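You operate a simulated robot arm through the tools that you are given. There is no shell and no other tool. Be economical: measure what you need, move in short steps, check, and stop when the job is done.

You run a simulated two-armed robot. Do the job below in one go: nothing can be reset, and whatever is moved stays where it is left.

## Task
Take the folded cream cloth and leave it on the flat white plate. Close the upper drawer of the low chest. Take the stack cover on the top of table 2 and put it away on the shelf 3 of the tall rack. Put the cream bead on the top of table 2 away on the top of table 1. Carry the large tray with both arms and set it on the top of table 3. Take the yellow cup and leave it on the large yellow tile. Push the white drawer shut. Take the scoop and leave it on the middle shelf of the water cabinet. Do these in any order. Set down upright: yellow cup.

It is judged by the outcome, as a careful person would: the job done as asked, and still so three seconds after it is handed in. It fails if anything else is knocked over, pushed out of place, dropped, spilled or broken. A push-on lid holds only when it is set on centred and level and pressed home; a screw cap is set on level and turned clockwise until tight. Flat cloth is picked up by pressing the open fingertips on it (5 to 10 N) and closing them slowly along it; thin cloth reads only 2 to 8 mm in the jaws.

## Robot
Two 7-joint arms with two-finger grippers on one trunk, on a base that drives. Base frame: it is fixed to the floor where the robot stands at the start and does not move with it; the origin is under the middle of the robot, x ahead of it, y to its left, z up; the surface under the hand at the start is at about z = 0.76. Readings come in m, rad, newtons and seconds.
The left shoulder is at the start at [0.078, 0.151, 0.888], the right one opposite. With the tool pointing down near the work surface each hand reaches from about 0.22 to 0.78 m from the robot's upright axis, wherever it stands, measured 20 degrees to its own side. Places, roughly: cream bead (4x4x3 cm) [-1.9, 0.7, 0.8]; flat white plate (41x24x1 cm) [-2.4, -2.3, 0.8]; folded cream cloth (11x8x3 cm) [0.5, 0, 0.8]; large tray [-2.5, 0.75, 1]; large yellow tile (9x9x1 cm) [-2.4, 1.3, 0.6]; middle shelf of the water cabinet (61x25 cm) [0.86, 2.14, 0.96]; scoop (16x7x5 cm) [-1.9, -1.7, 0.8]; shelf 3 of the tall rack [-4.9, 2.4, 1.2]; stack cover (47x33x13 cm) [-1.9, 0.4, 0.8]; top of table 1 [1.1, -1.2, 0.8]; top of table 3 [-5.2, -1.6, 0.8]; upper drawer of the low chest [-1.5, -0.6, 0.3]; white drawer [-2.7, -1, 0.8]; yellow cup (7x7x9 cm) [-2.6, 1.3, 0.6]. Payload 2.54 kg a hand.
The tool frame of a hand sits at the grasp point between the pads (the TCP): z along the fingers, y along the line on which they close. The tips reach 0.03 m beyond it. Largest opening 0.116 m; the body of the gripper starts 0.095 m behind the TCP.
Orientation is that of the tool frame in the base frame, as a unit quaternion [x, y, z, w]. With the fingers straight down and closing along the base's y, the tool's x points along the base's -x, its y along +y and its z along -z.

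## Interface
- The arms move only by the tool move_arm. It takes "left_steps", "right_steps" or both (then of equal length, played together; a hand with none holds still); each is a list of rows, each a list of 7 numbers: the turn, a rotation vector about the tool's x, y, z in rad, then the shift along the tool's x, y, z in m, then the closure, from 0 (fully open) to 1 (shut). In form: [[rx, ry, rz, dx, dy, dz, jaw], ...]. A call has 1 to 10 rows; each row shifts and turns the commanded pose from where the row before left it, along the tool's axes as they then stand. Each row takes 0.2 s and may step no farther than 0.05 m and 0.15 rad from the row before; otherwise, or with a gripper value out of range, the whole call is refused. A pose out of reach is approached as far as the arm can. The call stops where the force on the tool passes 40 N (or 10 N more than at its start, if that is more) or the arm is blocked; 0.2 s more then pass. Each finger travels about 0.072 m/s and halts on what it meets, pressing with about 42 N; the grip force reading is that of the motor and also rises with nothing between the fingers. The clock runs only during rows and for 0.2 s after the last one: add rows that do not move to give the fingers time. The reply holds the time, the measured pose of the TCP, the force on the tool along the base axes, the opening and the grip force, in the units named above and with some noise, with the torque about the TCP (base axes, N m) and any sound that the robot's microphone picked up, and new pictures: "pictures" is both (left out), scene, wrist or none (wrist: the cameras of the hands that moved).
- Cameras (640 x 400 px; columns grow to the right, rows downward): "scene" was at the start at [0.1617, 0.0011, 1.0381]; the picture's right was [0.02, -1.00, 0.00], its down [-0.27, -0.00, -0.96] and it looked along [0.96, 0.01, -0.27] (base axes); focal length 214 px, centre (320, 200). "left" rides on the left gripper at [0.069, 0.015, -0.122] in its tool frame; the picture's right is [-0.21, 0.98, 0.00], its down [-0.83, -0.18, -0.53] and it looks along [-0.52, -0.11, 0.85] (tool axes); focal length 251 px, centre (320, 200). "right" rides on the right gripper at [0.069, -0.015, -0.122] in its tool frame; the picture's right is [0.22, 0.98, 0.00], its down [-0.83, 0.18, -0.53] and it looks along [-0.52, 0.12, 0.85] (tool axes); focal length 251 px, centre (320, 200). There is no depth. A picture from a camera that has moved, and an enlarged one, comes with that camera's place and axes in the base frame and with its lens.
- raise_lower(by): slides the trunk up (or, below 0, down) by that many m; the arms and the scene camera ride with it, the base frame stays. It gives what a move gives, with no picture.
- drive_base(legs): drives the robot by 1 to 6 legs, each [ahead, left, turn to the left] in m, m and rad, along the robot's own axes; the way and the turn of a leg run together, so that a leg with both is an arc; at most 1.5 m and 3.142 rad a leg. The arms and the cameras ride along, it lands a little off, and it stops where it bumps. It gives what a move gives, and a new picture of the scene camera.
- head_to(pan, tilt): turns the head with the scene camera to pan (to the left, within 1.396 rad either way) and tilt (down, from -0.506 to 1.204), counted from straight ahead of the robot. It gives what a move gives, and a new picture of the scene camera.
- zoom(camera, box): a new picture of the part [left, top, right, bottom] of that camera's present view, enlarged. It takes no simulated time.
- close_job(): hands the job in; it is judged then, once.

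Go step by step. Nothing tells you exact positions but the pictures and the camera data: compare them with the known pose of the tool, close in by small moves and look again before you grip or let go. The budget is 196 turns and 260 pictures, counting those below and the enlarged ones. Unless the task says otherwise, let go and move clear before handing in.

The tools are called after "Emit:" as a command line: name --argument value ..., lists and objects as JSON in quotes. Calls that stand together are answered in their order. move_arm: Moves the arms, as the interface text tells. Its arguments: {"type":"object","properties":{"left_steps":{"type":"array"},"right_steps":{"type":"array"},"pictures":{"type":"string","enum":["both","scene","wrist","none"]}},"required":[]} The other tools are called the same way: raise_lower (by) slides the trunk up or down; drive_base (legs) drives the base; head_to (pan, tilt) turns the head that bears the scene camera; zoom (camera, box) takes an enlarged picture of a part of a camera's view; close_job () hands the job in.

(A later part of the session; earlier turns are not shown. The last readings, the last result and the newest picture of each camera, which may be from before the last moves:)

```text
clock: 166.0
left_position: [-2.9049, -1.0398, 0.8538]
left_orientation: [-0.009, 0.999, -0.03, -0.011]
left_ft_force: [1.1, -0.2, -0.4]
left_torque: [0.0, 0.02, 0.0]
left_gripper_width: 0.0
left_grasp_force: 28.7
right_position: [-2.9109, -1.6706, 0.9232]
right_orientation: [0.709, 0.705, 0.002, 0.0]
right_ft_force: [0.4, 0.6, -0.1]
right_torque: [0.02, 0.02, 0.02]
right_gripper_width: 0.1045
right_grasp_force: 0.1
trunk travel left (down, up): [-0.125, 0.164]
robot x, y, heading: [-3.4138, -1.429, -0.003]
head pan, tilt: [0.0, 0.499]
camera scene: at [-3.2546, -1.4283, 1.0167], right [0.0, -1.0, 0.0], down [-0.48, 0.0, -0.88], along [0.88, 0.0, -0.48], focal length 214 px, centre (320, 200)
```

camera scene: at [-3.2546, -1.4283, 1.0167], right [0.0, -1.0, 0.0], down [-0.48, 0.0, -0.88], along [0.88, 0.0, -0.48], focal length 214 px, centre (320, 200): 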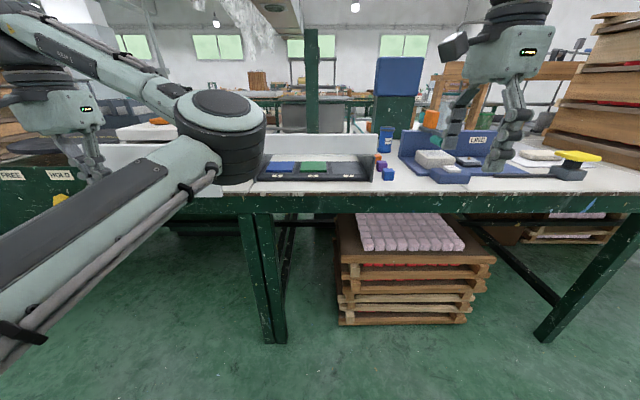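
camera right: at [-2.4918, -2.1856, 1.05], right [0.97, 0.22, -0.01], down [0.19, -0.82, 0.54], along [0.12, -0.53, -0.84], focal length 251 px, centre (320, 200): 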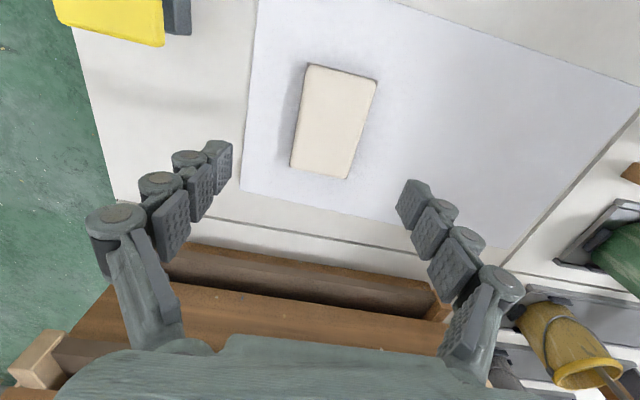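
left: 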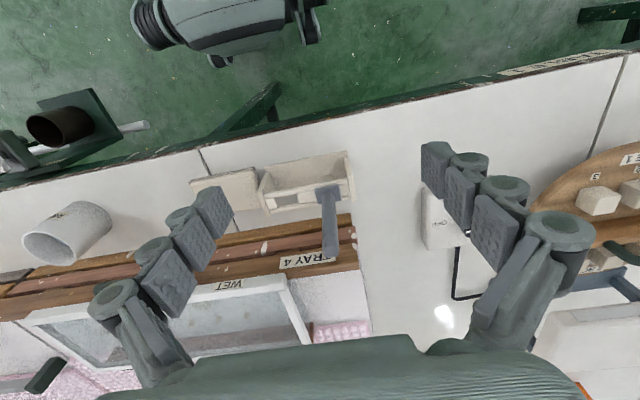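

The left elbow is folded inward near the table, so I'll use the right hand for this push instead. I'll back off and swing the left arm outward to try to reset its elbow.

Emit:
drive_base --legs '[[-0.25, 0, 0], [0, 0.3, 0]]'

Emit:
move_arm --left_steps '[[0, 0, 0, 0, 0.045, -0.02, 0.5], [0, 0, 0, 0, 0.045, -0.02, 0], [0, 0, 0, 0, 0.045, -0.02, 0], [0, 0, 0, 0, 0.045, -0.02, 0], [0, 0, 0, 0.02, 0.045, 0, 0], [0, 0, 0, 0.04, 0.02, 0, 0], [0, 0, 0, 0.045, 0.02, 0, 0], [0, 0, 0, 0.045, 0, 0, 0]]' --pictures "scene"

```text
clock: 170.9
left_position: [-3.155, -0.7378, 0.8539]
left_orientation: [-0.009, 0.999, -0.03, -0.011]
left_ft_force: [-1.5, -0.3, 1.3]
left_torque: [0.01, 0.0, -0.01]
left_gripper_width: 0.0
left_grasp_force: 28.1
right_position: [-3.1604, -1.3704, 0.9223]
right_orientation: [0.708, 0.706, 0.001, -0.001]
right_ft_force: [-0.1, -0.4, -0.8]
right_torque: [0.0, -0.02, 0.01]
right_gripper_width: 0.1046
right_grasp_force: 0.1
trunk travel left (down, up): [-0.125, 0.164]
robot x, y, heading: [-3.6613, -1.1261, -0.004]
head pan, tilt: [0.0, 0.499]
camera scene: at [-3.504, -1.127, 1.0168], right [0.0, -1.0, 0.0], down [-0.48, 0.0, -0.88], along [0.88, 0.0, -0.48], focal length 214 px, centre (320, 200)
```

scene: 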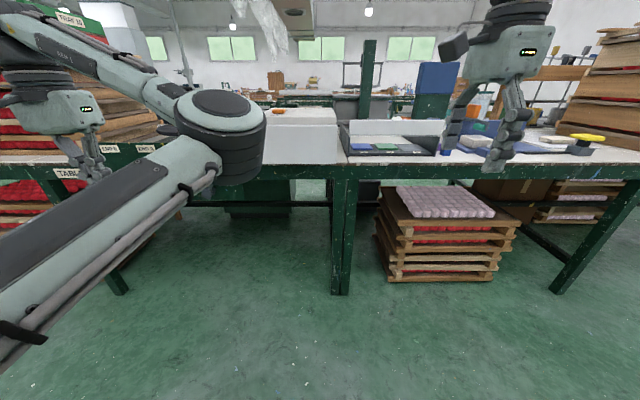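

```text
clock: 172.7
left_position: [-3.3081, -0.4699, 0.9213]
left_orientation: [-0.009, 0.999, -0.029, -0.011]
left_ft_force: [-0.6, 0.4, 0.0]
left_torque: [0.0, 0.0, 0.02]
left_gripper_width: 0.116
left_grasp_force: 0.0
right_position: [-3.1606, -1.3693, 0.9234]
right_orientation: [0.708, 0.706, 0.002, 0.0]
right_ft_force: [0.0, 0.4, -0.1]
right_torque: [0.0, 0.0, 0.04]
right_gripper_width: 0.1043
right_grasp_force: 0.1
trunk travel left (down, up): [-0.125, 0.164]
robot x, y, heading: [-3.6604, -1.1232, 0.001]
head pan, tilt: [0.0, 0.499]
camera scene: at [-3.5041, -1.127, 1.0168], right [0.0, -1.0, 0.0], down [-0.48, 0.0, -0.88], along [0.88, 0.0, -0.48], focal length 214 px, centre (320, 200)
```

scene: 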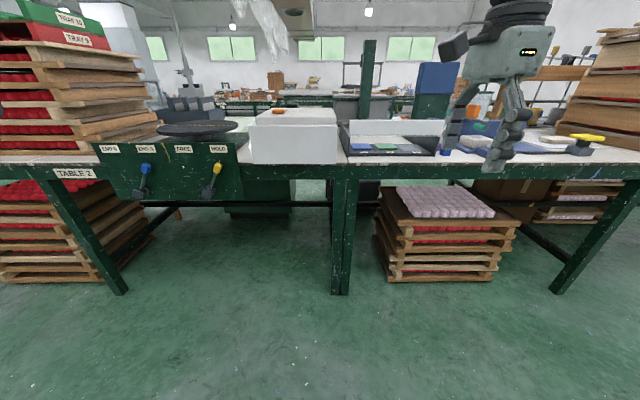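

The left arm is out at the side now. I'll close and lower the right hand and slide in front of the drawer.

Emit:
move_arm --right_steps '[[0, 0, 0, 0, 0, 0.04, 0.5], [0, 0, 0, 0, 0, 0.035, 1], [0, 0, 0, 0, 0, 0, 1], [0, 0, 0, 0, 0, 0, 1]]' --pictures "none"

Emit:
drive_base --legs '[[0.0, 0.34, 0], [0.25, 0, 0]]'

```text
clock: 173.7
left_position: [-3.3076, -0.4712, 0.9216]
left_orientation: [-0.009, 0.999, -0.03, -0.011]
left_ft_force: [-0.9, 0.3, -0.1]
left_torque: [0.02, -0.01, 0.0]
left_gripper_width: 0.1162
left_grasp_force: 0.1
right_position: [-3.1606, -1.3698, 0.849]
right_orientation: [0.709, 0.706, 0.002, 0.0]
right_ft_force: [0.5, -0.4, -0.1]
right_torque: [0.02, -0.05, 0.0]
right_gripper_width: 0.0002
right_grasp_force: 23.6
trunk travel left (down, up): [-0.125, 0.164]
robot x, y, heading: [-3.6626, -1.1262, -0.001]
head pan, tilt: [0.0, 0.499]
```

```text
clock: 178.9
left_position: [-3.0571, -0.133, 0.9207]
left_orientation: [-0.009, 0.999, -0.03, -0.011]
left_ft_force: [-0.2, -0.2, 1.2]
left_torque: [0.0, 0.0, -0.03]
left_gripper_width: 0.1159
left_grasp_force: 0.1
right_position: [-2.9111, -1.0326, 0.8478]
right_orientation: [0.709, 0.705, 0.002, -0.001]
right_ft_force: [0.3, 0.0, -0.2]
right_torque: [0.04, -0.01, 0.0]
right_gripper_width: 0.0
right_grasp_force: 28.5
trunk travel left (down, up): [-0.125, 0.164]
robot x, y, heading: [-3.4116, -0.7925, -0.002]
head pan, tilt: [0.0, 0.499]
camera scene: at [-3.2549, -0.7899, 1.0167], right [0.0, -1.0, 0.0], down [-0.48, 0.0, -0.88], along [0.88, 0.0, -0.48], focal length 214 px, centre (320, 200)
```

scene: 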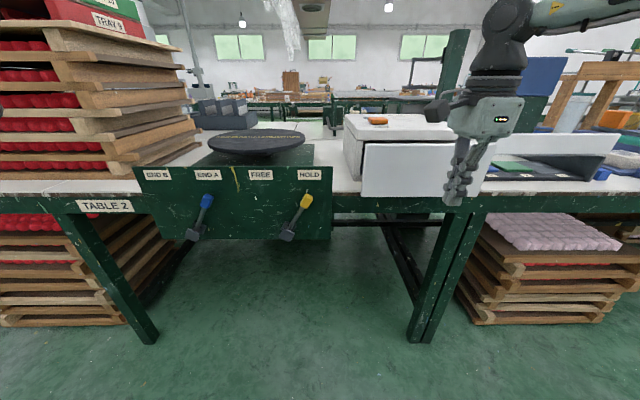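

The fist is centred before the drawer. I'll push in +x in small rows until it stops.

Emit:
move_arm --right_steps '[[0, 0, 0, 0, 0.04, 0, 1], [0, 0, 0, 0, 0.04, 0, 1], [0, 0, 0, 0, 0.02, 0, 1], [0, 0, 0, 0, 0.015, 0, 1], [0, 0, 0, 0, 0.015, 0, 1], [0, 0, 0, 0, 0.015, 0, 1], [0, 0, 0, 0, 0.015, 0, 1], [0, 0, 0, 0, 0.015, 0, 1], [0, 0, 0, 0, 0.015, 0, 1]]' --pictures "scene"

```text
clock: 180.9
left_position: [-3.0581, -0.1346, 0.9207]
left_orientation: [-0.007, 0.999, -0.03, -0.011]
left_ft_force: [0.3, 0.5, 0.6]
left_torque: [-0.03, -0.01, -0.01]
left_gripper_width: 0.116
left_grasp_force: 0.1
right_position: [-2.7552, -1.042, 0.8447]
right_orientation: [0.709, 0.706, 0.003, 0.0]
right_ft_force: [0.3, 0.0, 1.2]
right_torque: [0.02, -0.02, 0.01]
right_gripper_width: 0.0
right_grasp_force: 28.6
right hand out of reach, approached as far as the arm can: row 7, 8, 9
trunk travel left (down, up): [-0.125, 0.164]
robot x, y, heading: [-3.4128, -0.7889, -0.001]
head pan, tilt: [0.0, 0.499]
camera scene: at [-3.2551, -0.7899, 1.0168], right [0.0, -1.0, 0.0], down [-0.48, 0.0, -0.88], along [0.88, 0.0, -0.48], focal length 214 px, centre (320, 200)
```

scene: 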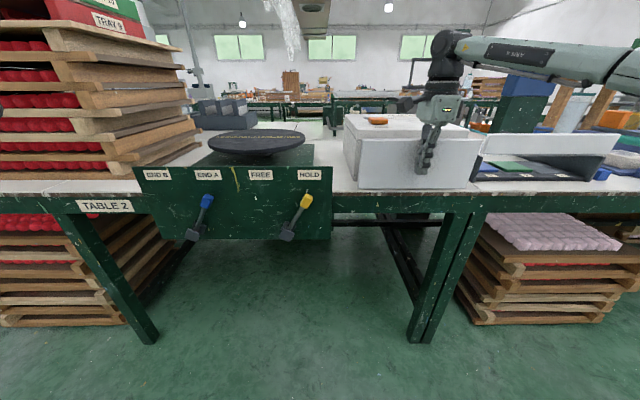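

The drawer moved but the arm is at its reach. I'll retract a bit, drive closer, and push again.

Emit:
move_arm --right_steps '[[0, 0, 0, 0, -0.045, 0, 1], [0, 0, 0, 0, -0.045, 0, 1], [0, 0, 0, 0, -0.045, 0, 1]]' --pictures "none"

Emit:
drive_base --legs '[[0.13, 0, 0]]'

Emit:
move_arm --right_steps '[[0, 0, 0, 0, 0.02, 0, 1], [0, 0, 0, 0, 0.015, 0, 1], [0, 0, 0, 0, 0.015, 0, 1], [0, 0, 0, 0, 0.015, 0, 1], [0, 0, 0, 0, 0.015, 0, 1], [0, 0, 0, 0, 0.015, 0, 1], [0, 0, 0, 0, 0.015, 0, 1], [0, 0, 0, 0, 0.015, 0, 1]]' --pictures "scene"

```text
clock: 181.8
left_position: [-3.0583, -0.1331, 0.9211]
left_orientation: [-0.009, 0.999, -0.031, -0.011]
left_ft_force: [0.3, 0.7, -0.9]
left_torque: [-0.01, 0.0, 0.0]
left_gripper_width: 0.1159
left_grasp_force: 0.2
right_position: [-2.8901, -1.0408, 0.8452]
right_orientation: [0.709, 0.705, 0.002, -0.001]
right_ft_force: [-0.1, 0.2, -0.2]
right_torque: [0.01, 0.0, 0.03]
right_gripper_width: 0.0
right_grasp_force: 28.5
trunk travel left (down, up): [-0.125, 0.164]
robot x, y, heading: [-3.4134, -0.7897, -0.003]
head pan, tilt: [0.0, 0.499]
```

```text
clock: 183.0
left_position: [-2.9277, -0.1344, 0.9208]
left_orientation: [-0.008, 0.999, -0.03, -0.012]
left_ft_force: [0.2, 0.0, -0.2]
left_torque: [0.02, 0.0, 0.01]
left_gripper_width: 0.1159
left_grasp_force: 0.2
right_position: [-2.762, -1.0419, 0.8435]
right_orientation: [0.709, 0.705, 0.002, 0.0]
right_ft_force: [-0.5, 0.7, 0.7]
right_torque: [0.01, -0.01, 0.04]
right_gripper_width: 0.0
right_grasp_force: 28.9
trunk travel left (down, up): [-0.125, 0.164]
robot x, y, heading: [-3.2897, -0.7839, -0.008]
head pan, tilt: [0.0, 0.499]
camera scene: at [-3.1263, -0.7905, 1.0167], right [0.0, -1.0, 0.0], down [-0.48, 0.0, -0.88], along [0.88, 0.0, -0.48], focal length 214 px, centre (320, 200)
```

scene: 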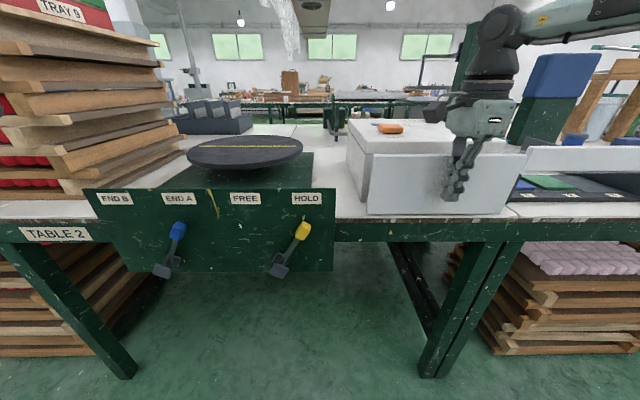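

```text
clock: 184.0
left_position: [-2.929, -0.135, 0.9219]
left_orientation: [-0.007, 1.0, -0.029, -0.009]
left_ft_force: [-0.1, 0.0, 0.0]
left_torque: [0.03, 0.0, -0.02]
left_gripper_width: 0.1158
left_grasp_force: 0.1
right_position: [-2.7095, -1.0424, 0.8444]
right_orientation: [0.708, 0.706, -0.007, -0.007]
right_ft_force: [-16.9, -0.1, 7.2]
right_torque: [0.05, -1.1, -0.03]
right_gripper_width: 0.0
right_grasp_force: 28.6
trunk travel left (down, up): [-0.125, 0.164]
robot x, y, heading: [-3.287, -0.7948, -0.009]
head pan, tilt: [0.0, 0.499]
stopped in row 4 (right hand): the force on the tool passed its limit at 52 N (the readings are from after the stop); the commanded pose is now the measured one
camera scene: at [-3.1289, -0.7906, 1.0174], right [-0.01, -1.0, 0.0], down [-0.48, 0.0, -0.88], along [0.88, -0.01, -0.48], focal length 214 px, centre (320, 200)
```

scene: 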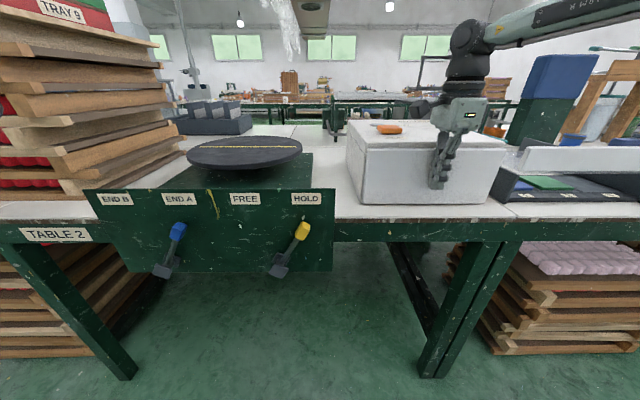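

The front now looks flush with the box. I'll zoom to confirm.

Emit:
zoom --camera "scene" --box '[330, 100, 530, 225]'

```text
3.20 times, centred on (430, 162) of scene
camera zoom: at [-3.1289, -0.7906, 1.0174], right [-0.01, -1.0, 0.0], down [-0.48, 0.0, -0.88], along [0.88, -0.01, -0.48], focal length 686 px, centre (-32, 320)
```

zoom: 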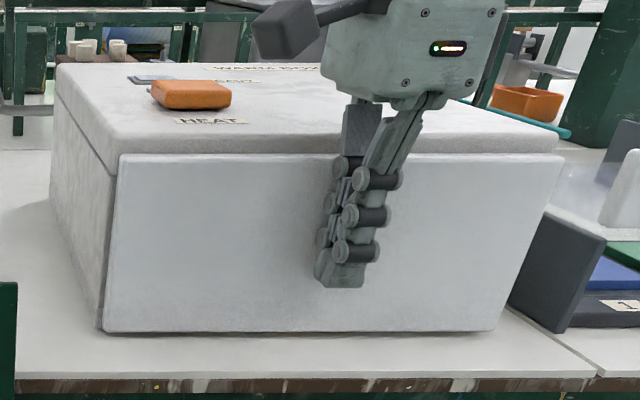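

The white drawer is shut. I'll retract and go on to look at the large tray.

Emit:
move_arm --right_steps '[[0, 0, 0, 0, -0.04, 0, 0.5], [0, 0, 0, 0, -0.04, -0.03, 0], [0, 0, 0, 0, -0.04, -0.04, 0], [0, 0, 0, 0, -0.04, -0.03, 0]]' --pictures "none"

Emit:
drive_base --legs '[[-0.45, 0, 0.01], [0, 1.3, 0]]'

Emit:
head_to --pan 0.0 --tilt 0.2

```text
refused: row 3 steps farther than a row can; nothing moved
```

```text
clock: 199.0
left_position: [-3.4119, 1.1702, 0.9218]
left_orientation: [-0.02, 0.999, -0.029, -0.011]
left_ft_force: [-0.5, -0.3, 0.5]
left_torque: [0.02, -0.01, -0.01]
left_gripper_width: 0.1162
left_grasp_force: 0.0
right_position: [-3.1691, 0.269, 0.8425]
right_orientation: [0.7, 0.714, -0.006, -0.007]
right_ft_force: [-0.2, 0.1, -0.3]
right_torque: [0.0, -0.06, 0.0]
right_gripper_width: 0.0002
right_grasp_force: 28.6
trunk travel left (down, up): [-0.125, 0.164]
robot x, y, heading: [-3.7528, 0.5051, 0.021]
head pan, tilt: [0.0, 0.499]
camera scene: at [-3.5948, 0.5108, 1.0168], right [0.02, -1.0, 0.0], down [-0.48, -0.01, -0.88], along [0.88, 0.02, -0.48], focal length 214 px, centre (320, 200)
```

scene: 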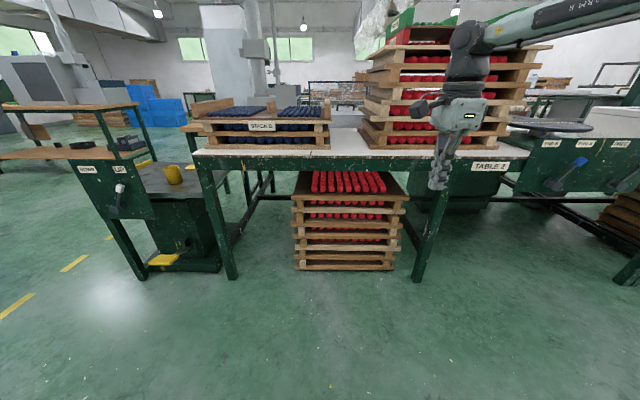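

```text
clock: 199.8
left_position: [-3.4112, 1.1708, 0.9214]
left_orientation: [-0.018, 0.999, -0.03, -0.011]
left_ft_force: [1.0, -0.4, -0.5]
left_torque: [0.0, -0.01, -0.01]
left_gripper_width: 0.116
left_grasp_force: 0.2
right_position: [-3.1688, 0.2683, 0.842]
right_orientation: [0.699, 0.715, -0.007, -0.008]
right_ft_force: [0.2, 0.4, 1.4]
right_torque: [0.02, 0.01, -0.02]
right_gripper_width: 0.0
right_grasp_force: 28.7
trunk travel left (down, up): [-0.125, 0.164]
robot x, y, heading: [-3.7554, 0.5063, 0.022]
head pan, tilt: [0.0, 0.201]
camera scene: at [-3.5926, 0.5108, 1.0444], right [0.02, -1.0, 0.0], down [-0.2, 0.0, -0.98], along [0.98, 0.02, -0.2], focal length 214 px, centre (320, 200)
```

scene: 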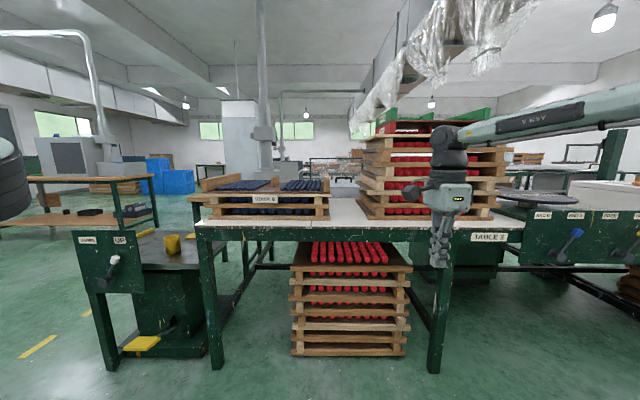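

Emit:
zoom --camera "scene" --box '[180, 150, 360, 262]'

Emit:
zoom --camera "scene" --box '[60, 200, 240, 312]'

```text
3.56 times, centred on (270, 206) of scene
camera zoom: at [-3.5926, 0.5108, 1.0444], right [0.02, -1.0, 0.0], down [-0.2, 0.0, -0.98], along [0.98, 0.02, -0.2], focal length 763 px, centre (498, 179)
```

zoom: 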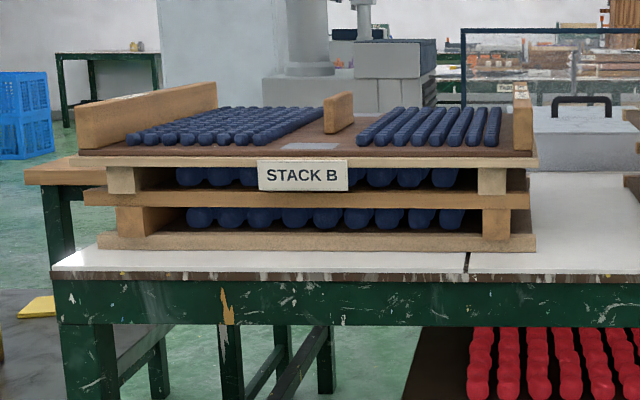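

```text
3.56 times, centred on (150, 256) of scene
camera zoom: at [-3.5926, 0.5108, 1.0444], right [0.02, -1.0, 0.0], down [-0.2, 0.0, -0.98], along [0.98, 0.02, -0.2], focal length 763 px, centre (924, 1)
```

zoom: 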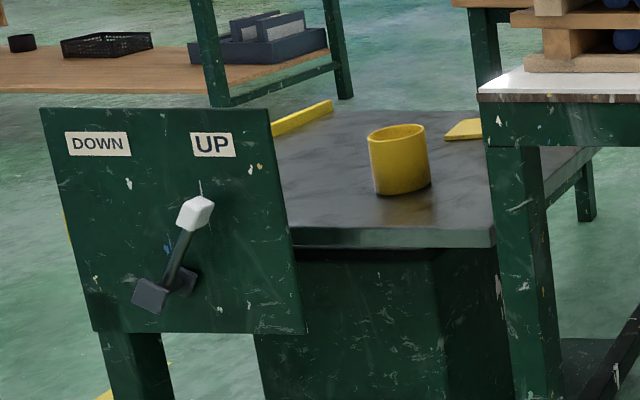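

The large tray is the top of "Stack B", with raised end boards near y ≈ 0.48 and 1.08 that I can straddle from above. I'll turn the right hand back to close along y and lift both hands.

Emit:
move_arm --right_steps '[[0, 0, -0.15, 0, 0, -0.02, 0.5], [0, 0, -0.15, 0, 0, -0.02, 0], [0, 0, -0.15, 0, 0, -0.02, 0], [0, 0, -0.15, 0, 0, -0.02, 0], [0, 0, -0.15, 0, 0, -0.02, 0], [0, 0, -0.15, 0, 0, -0.02, 0], [0, 0, -0.15, 0, 0, -0.02, 0], [0, 0, -0.15, 0, 0, -0.02, 0], [0, 0, -0.15, 0, 0, -0.02, 0], [0, 0, -0.15, 0, 0, -0.02, 0]]' --left_steps '[[0, 0, 0, -0.02, -0.02, -0.02, 0], [0, 0, 0, -0.02, -0.02, -0.02, 0], [0, 0, 0, -0.02, -0.02, -0.02, 0], [0, 0, 0, -0.02, -0.02, -0.02, 0], [0, 0, 0, -0.02, -0.02, -0.02, 0], [0, 0, 0, 0, -0.03, -0.02, 0], [0, 0, 0, 0, -0.03, -0.02, 0], [0, 0, 0, 0, -0.03, -0.02, 0], [0, 0, 0, 0, -0.03, 0, 0], [0, 0, 0, 0, -0.03, 0, 0]]' --pictures "scene"

```text
clock: 202.0
left_position: [-3.2992, 0.9336, 1.0946]
left_orientation: [-0.019, 0.999, -0.03, -0.011]
left_ft_force: [-0.4, -0.2, -0.4]
left_torque: [-0.02, -0.02, -0.01]
left_gripper_width: 0.1158
left_grasp_force: 0.1
right_position: [-3.1874, 0.2571, 1.0213]
right_orientation: [0.024, 1.0, 0.002, -0.009]
right_ft_force: [0.5, 0.5, 0.6]
right_torque: [-0.01, 0.0, -0.01]
right_gripper_width: 0.1162
right_grasp_force: 0.1
right hand out of reach, approached as far as the arm can: row 8, 9, 10
trunk travel left (down, up): [-0.125, 0.164]
robot x, y, heading: [-3.7567, 0.5125, 0.019]
head pan, tilt: [0.0, 0.201]
camera scene: at [-3.5928, 0.5105, 1.0445], right [0.02, -1.0, 0.0], down [-0.2, 0.0, -0.98], along [0.98, 0.02, -0.2], focal length 214 px, centre (320, 200)
```

scene: 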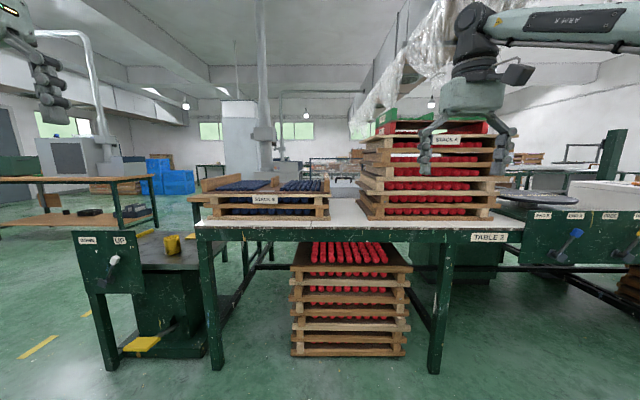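

I'll raise the trunk to work above the tray, then line up in front of it.

Emit:
raise_lower --by 0.15

Emit:
drive_base --legs '[[0.3, 0.27, -0.02]]'

Emit:
head_to --pan 0.0 --tilt 0.45

```text
clock: 203.8
left_position: [-3.2978, 0.935, 1.2439]
left_orientation: [-0.02, 0.999, -0.03, -0.01]
left_ft_force: [0.2, 0.0, 0.1]
left_torque: [0.01, 0.03, -0.01]
left_gripper_width: 0.1162
left_grasp_force: 0.0
right_position: [-3.1877, 0.258, 1.1699]
right_orientation: [0.025, 1.0, 0.001, -0.009]
right_ft_force: [0.1, -0.1, -0.6]
right_torque: [0.02, -0.02, -0.03]
right_gripper_width: 0.1159
right_grasp_force: 0.1
trunk travel left (down, up): [-0.275, 0.014]
robot x, y, heading: [-3.7531, 0.5072, 0.015]
head pan, tilt: [0.0, 0.201]
```

```text
clock: 207.0
left_position: [-2.9887, 1.1993, 1.2433]
left_orientation: [-0.01, 0.999, -0.03, -0.011]
left_ft_force: [0.8, -0.3, 0.0]
left_torque: [0.03, 0.04, 0.02]
left_gripper_width: 0.1161
left_grasp_force: 0.1
right_position: [-2.8914, 0.5212, 1.1702]
right_orientation: [0.035, 0.999, 0.0, -0.009]
right_ft_force: [-0.2, 0.5, 0.7]
right_torque: [0.02, -0.01, -0.02]
right_gripper_width: 0.1159
right_grasp_force: 0.1
trunk travel left (down, up): [-0.275, 0.014]
robot x, y, heading: [-3.4556, 0.7784, -0.001]
head pan, tilt: [0.0, 0.201]
camera scene: at [-3.2915, 0.7815, 1.1944], right [0.0, -1.0, 0.0], down [-0.2, 0.0, -0.98], along [0.98, 0.0, -0.2], focal length 214 px, centre (320, 200)
```

scene: 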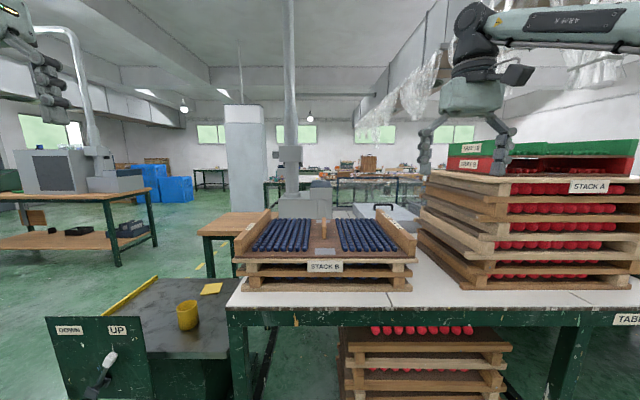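

```text
clock: 207.8
left_position: [-2.989, 1.1982, 1.2429]
left_orientation: [-0.009, 0.999, -0.03, -0.011]
left_ft_force: [-0.4, -0.5, -0.5]
left_torque: [0.0, 0.0, 0.03]
left_gripper_width: 0.1161
left_grasp_force: 0.0
right_position: [-2.8925, 0.5199, 1.1713]
right_orientation: [0.036, 0.999, 0.001, -0.009]
right_ft_force: [-0.9, 0.3, -0.2]
right_torque: [-0.02, 0.0, -0.01]
right_gripper_width: 0.1161
right_grasp_force: 0.0
trunk travel left (down, up): [-0.275, 0.014]
robot x, y, heading: [-3.4558, 0.78, 0.005]
head pan, tilt: [0.0, 0.45]
camera scene: at [-3.2929, 0.7814, 1.1713], right [0.0, -1.0, 0.0], down [-0.43, 0.0, -0.9], along [0.9, 0.0, -0.43], focal length 214 px, centre (320, 200)
```

scene: 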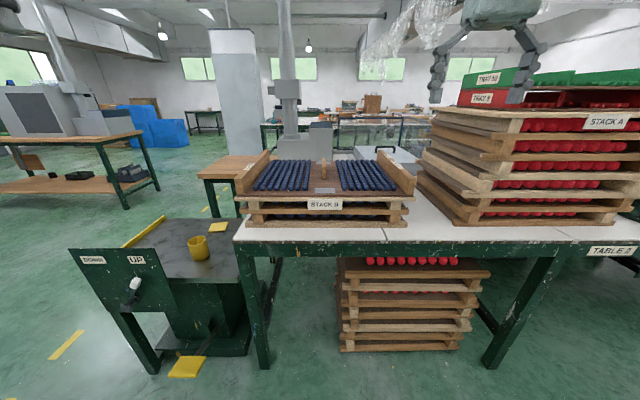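

Emit:
zoom --camera "scene" --box '[210, 120, 450, 270]'

```text
2.67 times, centred on (330, 195) of scene
camera zoom: at [-3.2929, 0.7814, 1.1713], right [0.0, -1.0, 0.0], down [-0.43, 0.0, -0.9], along [0.9, 0.0, -0.43], focal length 572 px, centre (293, 213)
```

zoom: 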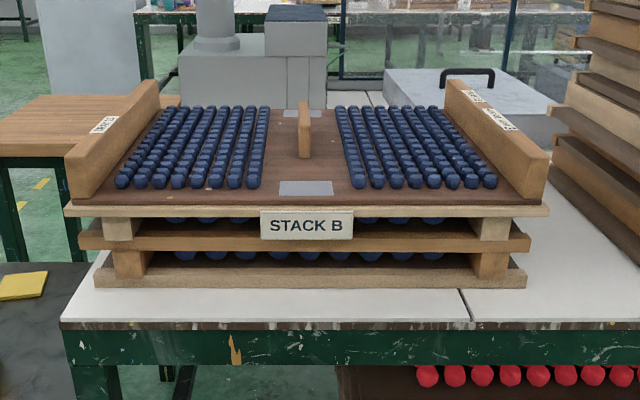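

The end boards run x −2.66 to −2.27 at y ≈ 1.035 and 0.495, with tops at z ≈ 0.94 and the bead rods about 3 cm inside them. I'll drive up and straighten both hands, staying high.

Emit:
drive_base --legs '[[0.37, -0.012, 0]]'

Emit:
move_arm --left_steps '[[-0.06, -0.021, 0, 0, 0, 0, 0.2], [0, 0, 0, -0.02, -0.03, 0.02, 0.4], [0, 0, 0, -0.02, -0.03, 0.04, 0.44], [0, 0, 0, -0.02, -0.03, 0.03, 0.44]]' --right_steps '[[0, -0.018, -0.07, 0, 0, 0, 0.2], [0, 0, 0, 0, 0, 0.02, 0.4], [0, 0, 0, 0, 0, 0.02, 0.44], [0, 0, 0, 0, 0, 0.02, 0.44]]' --pictures "both"

```text
clock: 210.1
left_position: [-2.6193, 1.1851, 1.2429]
left_orientation: [-0.009, 0.999, -0.03, -0.011]
left_ft_force: [-0.5, 0.5, -0.4]
left_torque: [0.03, 0.05, 0.01]
left_gripper_width: 0.116
left_grasp_force: 0.1
right_position: [-2.5243, 0.5065, 1.1697]
right_orientation: [0.036, 0.999, 0.001, -0.008]
right_ft_force: [-0.9, -0.4, -0.8]
right_torque: [-0.02, -0.01, 0.06]
right_gripper_width: 0.1159
right_grasp_force: 0.0
trunk travel left (down, up): [-0.275, 0.014]
robot x, y, heading: [-3.085, 0.7713, -0.003]
head pan, tilt: [0.0, 0.45]
camera scene: at [-2.9246, 0.7682, 1.1712], right [0.0, -1.0, 0.0], down [-0.44, 0.0, -0.9], along [0.9, 0.0, -0.44], focal length 214 px, centre (320, 200)
```

scene: 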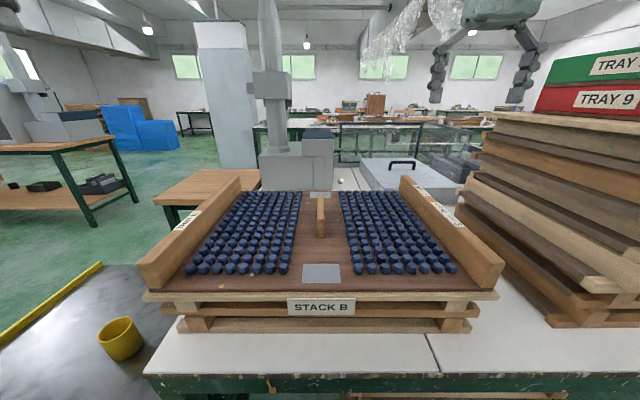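

```text
refused: row 3 steps farther than a row can; nothing moved
```

The boards are at y ≈ 1.04 and 0.49, mid-length x ≈ −2.48. I'll move both hands above them with the jaws at about 7 cm.

Emit:
move_arm --left_steps '[[-0.06, -0.021, 0, 0, 0, 0, 0.2], [0, 0, 0, -0.0232, -0.0242, 0.03, 0.4], [0, 0, 0, -0.0232, -0.0242, 0.03, 0.4], [0, 0, 0, -0.0232, -0.0242, 0.03, 0.4], [0, 0, 0, -0.0232, -0.0242, 0.03, 0.4], [0, 0, 0, -0.0232, -0.0242, 0.03, 0.4], [0, 0, 0, -0.0232, -0.0242, 0.03, 0.4]]' --right_steps '[[0, -0.018, -0.07, 0, 0, 0, 0.2], [0, 0, 0, -0.0073, -0.0028, 0.018, 0.4], [0, 0, 0, -0.0073, -0.0028, 0.018, 0.4], [0, 0, 0, -0.0073, -0.0028, 0.018, 0.4], [0, 0, 0, -0.0073, -0.0028, 0.018, 0.4], [0, 0, 0, -0.0073, -0.0028, 0.018, 0.4], [0, 0, 0, -0.0073, -0.0028, 0.018, 0.4]]' --pictures "both"

```text
clock: 211.7
left_position: [-2.4741, 1.0418, 1.0623]
left_orientation: [-0.009, 1.0, 0.003, -0.001]
left_ft_force: [0.9, -1.2, -1.8]
left_torque: [0.08, 0.17, -0.01]
left_gripper_width: 0.0694
left_grasp_force: 0.1
left hand out of reach, approached as far as the arm can: row 6
right_position: [-2.4762, 0.4853, 1.0562]
right_orientation: [0.002, 1.0, 0.002, -0.003]
right_ft_force: [1.3, -0.1, -1.2]
right_torque: [0.06, 0.18, 0.02]
right_gripper_width: 0.0694
right_grasp_force: 0.0
trunk travel left (down, up): [-0.275, 0.014]
robot x, y, heading: [-3.0876, 0.7681, -0.0]
head pan, tilt: [0.0, 0.45]
camera scene: at [-2.9205, 0.7661, 1.1702], right [0.0, -1.0, 0.0], down [-0.44, 0.0, -0.9], along [0.9, 0.0, -0.44], focal length 214 px, centre (320, 200)
camera right: at [-2.5451, 0.4708, 1.1788], right [-0.21, 0.98, 0.0], down [0.83, 0.18, 0.53], along [0.52, 0.12, -0.85], focal length 251 px, centre (320, 200)
camera left: at [-2.5436, 1.0549, 1.1842], right [0.2, 0.98, 0.0], down [0.83, -0.17, 0.53], along [0.52, -0.1, -0.85], focal length 251 px, centre (320, 200)
```

scene: 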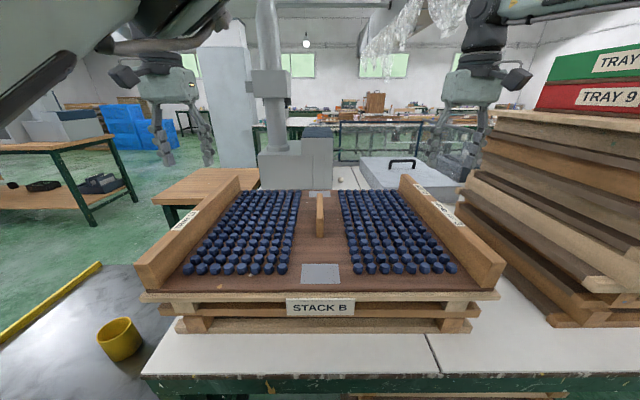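
right: 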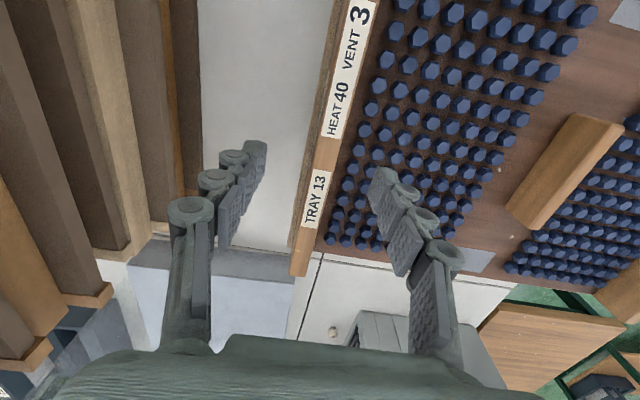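
left: 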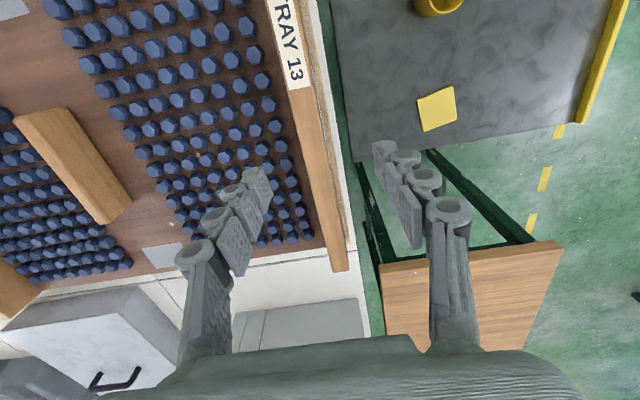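

Emit:
zoom --camera "right" --box '[240, 60, 440, 200]'

Emit:
zoom --camera "left" --box '[220, 20, 420, 160]'

```text
2.86 times, centred on (340, 130) of right
camera zoom: at [-2.5451, 0.4708, 1.1788], right [-0.21, 0.98, 0.0], down [0.83, 0.18, 0.53], along [0.52, 0.12, -0.85], focal length 718 px, centre (263, 400)
```

zoom: 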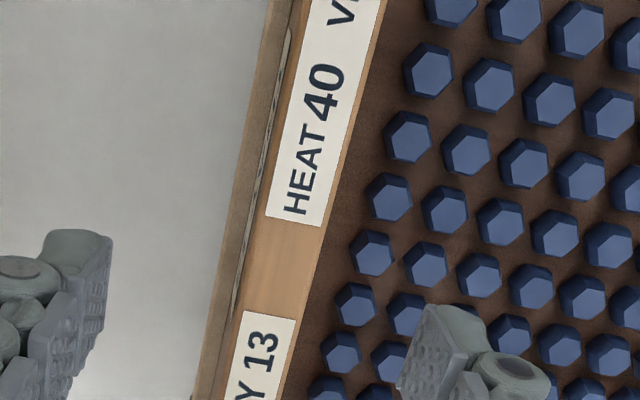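

```text
2.86 times, centred on (320, 90) of left
camera zoom: at [-2.5436, 1.0549, 1.1842], right [0.2, 0.98, 0.0], down [0.83, -0.17, 0.53], along [0.52, -0.1, -0.85], focal length 718 px, centre (320, 514)
```

zoom: 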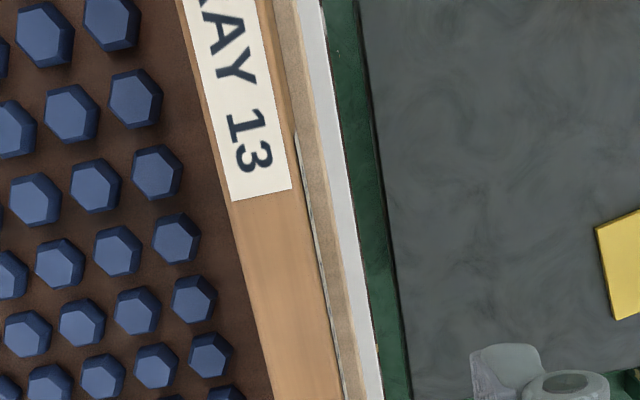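

The boards are about 2.5 cm thick, at y ≈ 1.032 (left) and 0.499 (right), with bead columns about 1.4 cm inside. I'll keep the fingertips above the bead tops, so I'll centre, narrow the jaws and go down part way.

Emit:
move_arm --left_steps '[[0, 0, 0, 0, -0.01, 0.03, 0.5], [0, 0, 0, 0, 0, 0.035, 0.5], [0, 0, 0, 0, 0, 0.03, 0.5]]' --right_steps '[[0, 0, 0, 0, 0.0137, 0.03, 0.5], [0, 0, 0, 0, 0, 0.03, 0.5], [0, 0, 0, 0, 0, 0.03, 0.5]]' --pictures "wrist"

```text
clock: 212.5
left_position: [-2.477, 1.0338, 0.9674]
left_orientation: [-0.009, 1.0, 0.001, -0.001]
left_ft_force: [0.2, 0.3, -0.1]
left_torque: [0.02, 0.0, -0.02]
left_gripper_width: 0.0579
left_grasp_force: 0.0
right_position: [-2.4806, 0.503, 0.9723]
right_orientation: [0.002, 1.0, 0.001, 0.0]
right_ft_force: [0.0, 0.5, -0.5]
right_torque: [0.01, 0.02, -0.01]
right_gripper_width: 0.0578
right_grasp_force: 0.0
trunk travel left (down, up): [-0.275, 0.014]
robot x, y, heading: [-3.0839, 0.7682, -0.008]
head pan, tilt: [0.0, 0.45]
camera right: at [-2.549, 0.4878, 1.0932], right [-0.21, 0.98, 0.0], down [0.83, 0.18, 0.53], along [0.52, 0.11, -0.85], focal length 251 px, centre (320, 200)
camera left: at [-2.5472, 1.046, 1.0898], right [0.2, 0.98, 0.0], down [0.83, -0.17, 0.53], along [0.52, -0.1, -0.85], focal length 251 px, centre (320, 200)
```

right: 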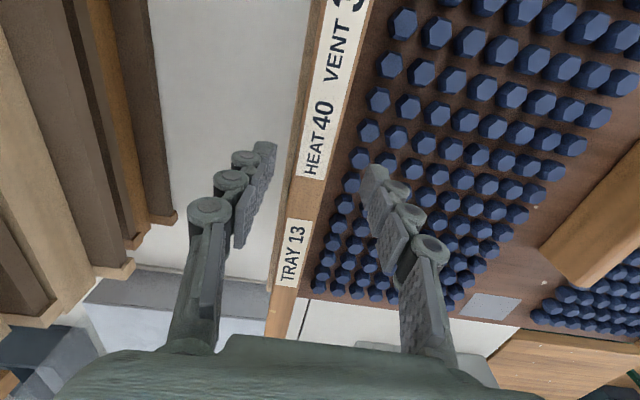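
left: 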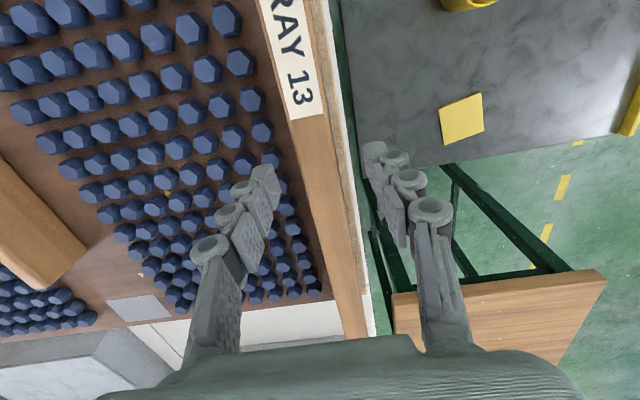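

Both are centred within a few millimetres. I'll lower to TCP z ≈ 0.943 and look before gripping.

Emit:
move_arm --left_steps '[[0, 0, 0, 0, 0, 0.012, 0.5], [0, 0, 0, 0, 0, 0.012, 0.5]]' --right_steps '[[0, 0, 0, 0, -0.003, 0.015, 0.5], [0, 0, 0, 0, 0, 0.014, 0.5]]' --pictures "both"

```text
clock: 213.1
left_position: [-2.4789, 1.0339, 0.9444]
left_orientation: [-0.008, 1.0, 0.0, 0.0]
left_ft_force: [1.0, -0.1, -0.2]
left_torque: [0.01, -0.02, 0.01]
left_gripper_width: 0.0578
left_grasp_force: 0.1
right_position: [-2.4803, 0.5004, 0.9439]
right_orientation: [0.001, 1.0, 0.0, 0.001]
right_ft_force: [-0.5, 0.0, 0.3]
right_torque: [0.01, -0.02, -0.01]
right_gripper_width: 0.0581
right_grasp_force: 0.0
trunk travel left (down, up): [-0.275, 0.014]
robot x, y, heading: [-3.0878, 0.7719, -0.005]
head pan, tilt: [0.0, 0.45]
camera scene: at [-2.925, 0.7682, 1.1712], right [0.0, -1.0, 0.0], down [-0.44, 0.0, -0.9], along [0.9, 0.0, -0.44], focal length 214 px, centre (320, 200)
camera right: at [-2.5498, 0.4853, 1.0649], right [-0.21, 0.98, 0.0], down [0.83, 0.18, 0.53], along [0.52, 0.11, -0.84], focal length 251 px, centre (320, 200)
camera left: at [-2.5485, 1.046, 1.0664], right [0.2, 0.98, 0.0], down [0.83, -0.17, 0.53], along [0.52, -0.1, -0.85], focal length 251 px, centre (320, 200)
```

scene: 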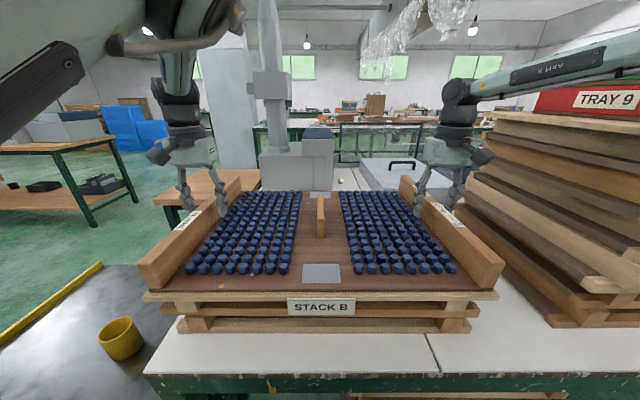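
right: 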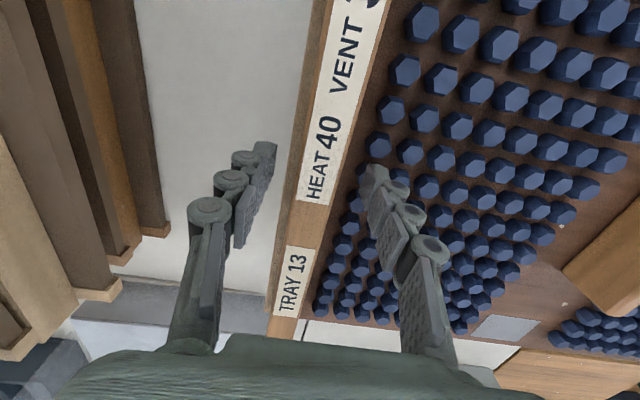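
left: 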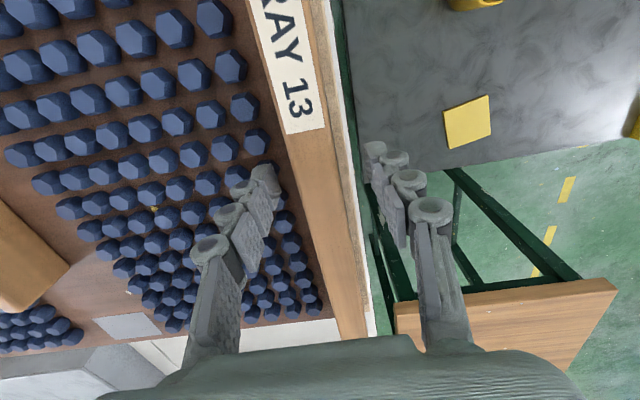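

There's no contact with the beads. I'll lower 4 mm more and close both hands on the boards.

Emit:
move_arm --left_steps '[[0, 0, 0, 0, 0, 0.004, 0.55], [0, 0, 0, 0, 0, 0, 0.65], [0, 0, 0, 0, 0, 0, 0.75], [0, 0, 0, 0, 0, 0, 0.9], [0, 0, 0, 0, 0, 0, 0.9], [0, 0, 0, 0, 0, 0, 0.9]]' --right_steps '[[0, 0, 0, 0, 0, 0.004, 0.55], [0, 0, 0, 0, 0, 0, 0.65], [0, 0, 0, 0, 0, 0, 0.75], [0, 0, 0, 0, 0, 0, 0.9], [0, 0, 0, 0, 0, 0, 0.9], [0, 0, 0, 0, 0, 0, 0.9]]' --pictures "wrist"

```text
clock: 214.5
left_position: [-2.4783, 1.0338, 0.9398]
left_orientation: [-0.008, 1.0, 0.002, -0.001]
left_ft_force: [-1.9, 12.5, 0.4]
left_torque: [0.3, -1.18, -1.0]
left_gripper_width: 0.0238
left_grasp_force: 42.0
right_position: [-2.4809, 0.498, 0.9393]
right_orientation: [0.003, 1.0, -0.001, 0.001]
right_ft_force: [-4.4, -21.1, 1.2]
right_torque: [-0.52, -1.19, 0.14]
right_gripper_width: 0.0234
right_grasp_force: 42.1
trunk travel left (down, up): [-0.275, 0.014]
robot x, y, heading: [-3.0887, 0.7682, -0.006]
head pan, tilt: [0.0, 0.45]
camera right: at [-2.5497, 0.4836, 1.0607], right [-0.21, 0.98, 0.0], down [0.83, 0.18, 0.53], along [0.52, 0.11, -0.85], focal length 251 px, centre (320, 200)
camera left: at [-2.5486, 1.0462, 1.0621], right [0.2, 0.98, 0.0], down [0.83, -0.17, 0.53], along [0.52, -0.1, -0.85], focal length 251 px, centre (320, 200)
```

right: 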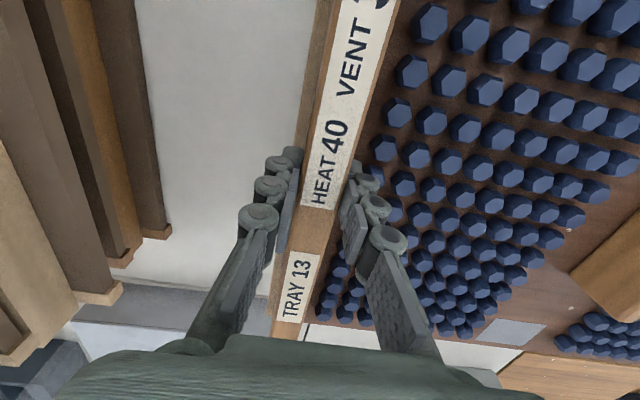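
left: 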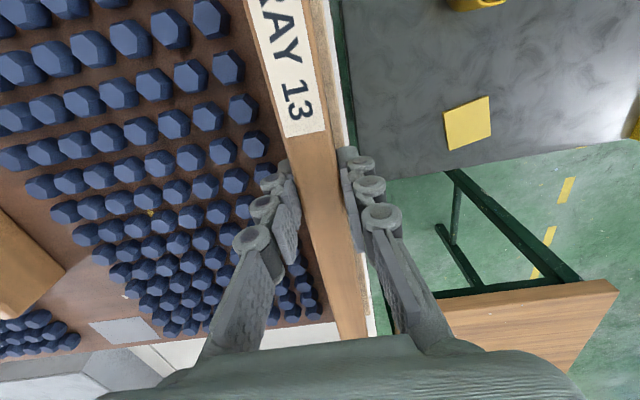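

Both boards are gripped at 23.5 mm. I'll lift together, slowly.

Emit:
move_arm --left_steps '[[0, 0, 0, 0, 0, -0.006, 0.9], [0, 0, 0, 0, 0, -0.01, 0.9], [0, 0, 0, 0, 0, -0.012, 0.9], [0, 0, 0, 0, 0, -0.012, 0.9], [0, 0, 0, 0, 0, -0.012, 0.9]]' --right_steps '[[0, 0, 0, 0, 0, -0.006, 0.9], [0, 0, 0, 0, 0, -0.01, 0.9], [0, 0, 0, 0, 0, -0.012, 0.9], [0, 0, 0, 0, 0, -0.012, 0.9], [0, 0, 0, 0, 0, -0.012, 0.9]]' --pictures "scene"

```text
clock: 215.7
left_position: [-2.4777, 1.0342, 0.9904]
left_orientation: [-0.009, 1.0, 0.001, -0.002]
left_ft_force: [-1.0, 19.6, -12.8]
left_torque: [0.5, 0.09, -0.86]
left_gripper_width: 0.0236
left_grasp_force: 42.0
right_position: [-2.4783, 0.4972, 0.9897]
right_orientation: [0.002, 1.0, -0.001, 0.0]
right_ft_force: [1.8, -20.1, -12.8]
right_torque: [-0.51, 0.01, 0.26]
right_gripper_width: 0.0233
right_grasp_force: 42.2
trunk travel left (down, up): [-0.275, 0.014]
robot x, y, heading: [-3.0841, 0.7707, -0.004]
head pan, tilt: [0.0, 0.45]
camera scene: at [-2.9231, 0.7682, 1.1708], right [0.0, -1.0, 0.0], down [-0.44, 0.0, -0.9], along [0.9, 0.0, -0.44], focal length 214 px, centre (320, 200)
```

scene: 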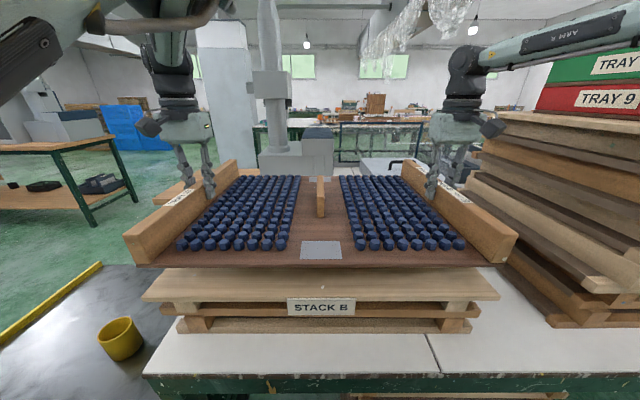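

The tray is lifted level at about 1.3 kg a hand. I'll raise it a bit more, back out, and turn right to face −y to see table 3.

Emit:
move_arm --left_steps '[[0, 0, 0, 0, 0.0015, -0.012, 0.9], [0, 0, 0, 0, 0, -0.012, 0.9], [0, 0, 0, 0, 0, -0.012, 0.9]]' --right_steps '[[0, 0, 0, 0, -0.0015, -0.012, 0.9], [0, 0, 0, 0, 0, -0.012, 0.9], [0, 0, 0, 0, 0, -0.012, 0.9]]' --pictures "none"

Emit:
drive_base --legs '[[-0.3, 0, 0], [-0.28, 0, 0]]'

```text
clock: 216.5
left_position: [-2.4767, 1.0348, 1.0269]
left_orientation: [-0.009, 1.0, 0.001, -0.002]
left_ft_force: [-1.6, 13.1, -12.1]
left_torque: [0.35, 0.1, -0.94]
left_gripper_width: 0.0236
left_grasp_force: 42.0
right_position: [-2.4783, 0.4979, 1.0261]
right_orientation: [0.003, 1.0, 0.001, -0.001]
right_ft_force: [1.7, -12.6, -12.6]
right_torque: [-0.43, 0.01, 0.25]
right_gripper_width: 0.0233
right_grasp_force: 42.1
trunk travel left (down, up): [-0.275, 0.014]
robot x, y, heading: [-3.0858, 0.7668, -0.003]
head pan, tilt: [0.0, 0.45]
```

```text
clock: 220.1
left_position: [-3.058, 1.0368, 1.0272]
left_orientation: [-0.009, 1.0, 0.001, -0.002]
left_ft_force: [-1.4, 8.2, -12.6]
left_torque: [0.2, 0.04, -0.95]
left_gripper_width: 0.0235
left_grasp_force: 42.5
right_position: [-3.0597, 0.5012, 1.026]
right_orientation: [0.001, 1.0, 0.001, 0.0]
right_ft_force: [1.3, -8.3, -12.3]
right_torque: [-0.24, 0.01, 0.16]
right_gripper_width: 0.0234
right_grasp_force: 41.9
trunk travel left (down, up): [-0.275, 0.014]
robot x, y, heading: [-3.6634, 0.7697, -0.001]
head pan, tilt: [0.0, 0.45]
camera scene: at [-3.5033, 0.7703, 1.1708], right [0.0, -1.0, 0.0], down [-0.44, 0.0, -0.9], along [0.9, 0.0, -0.44], focal length 214 px, centre (320, 200)
```

scene: 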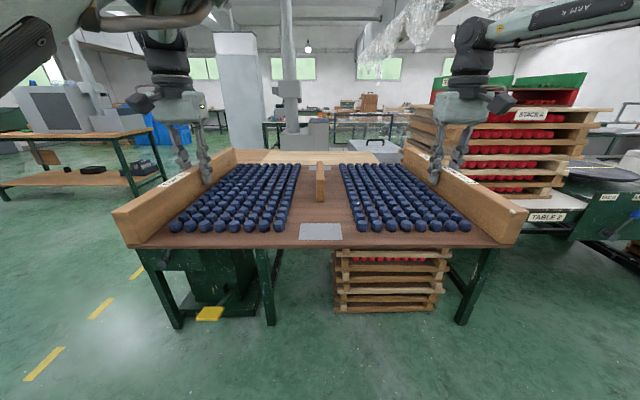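

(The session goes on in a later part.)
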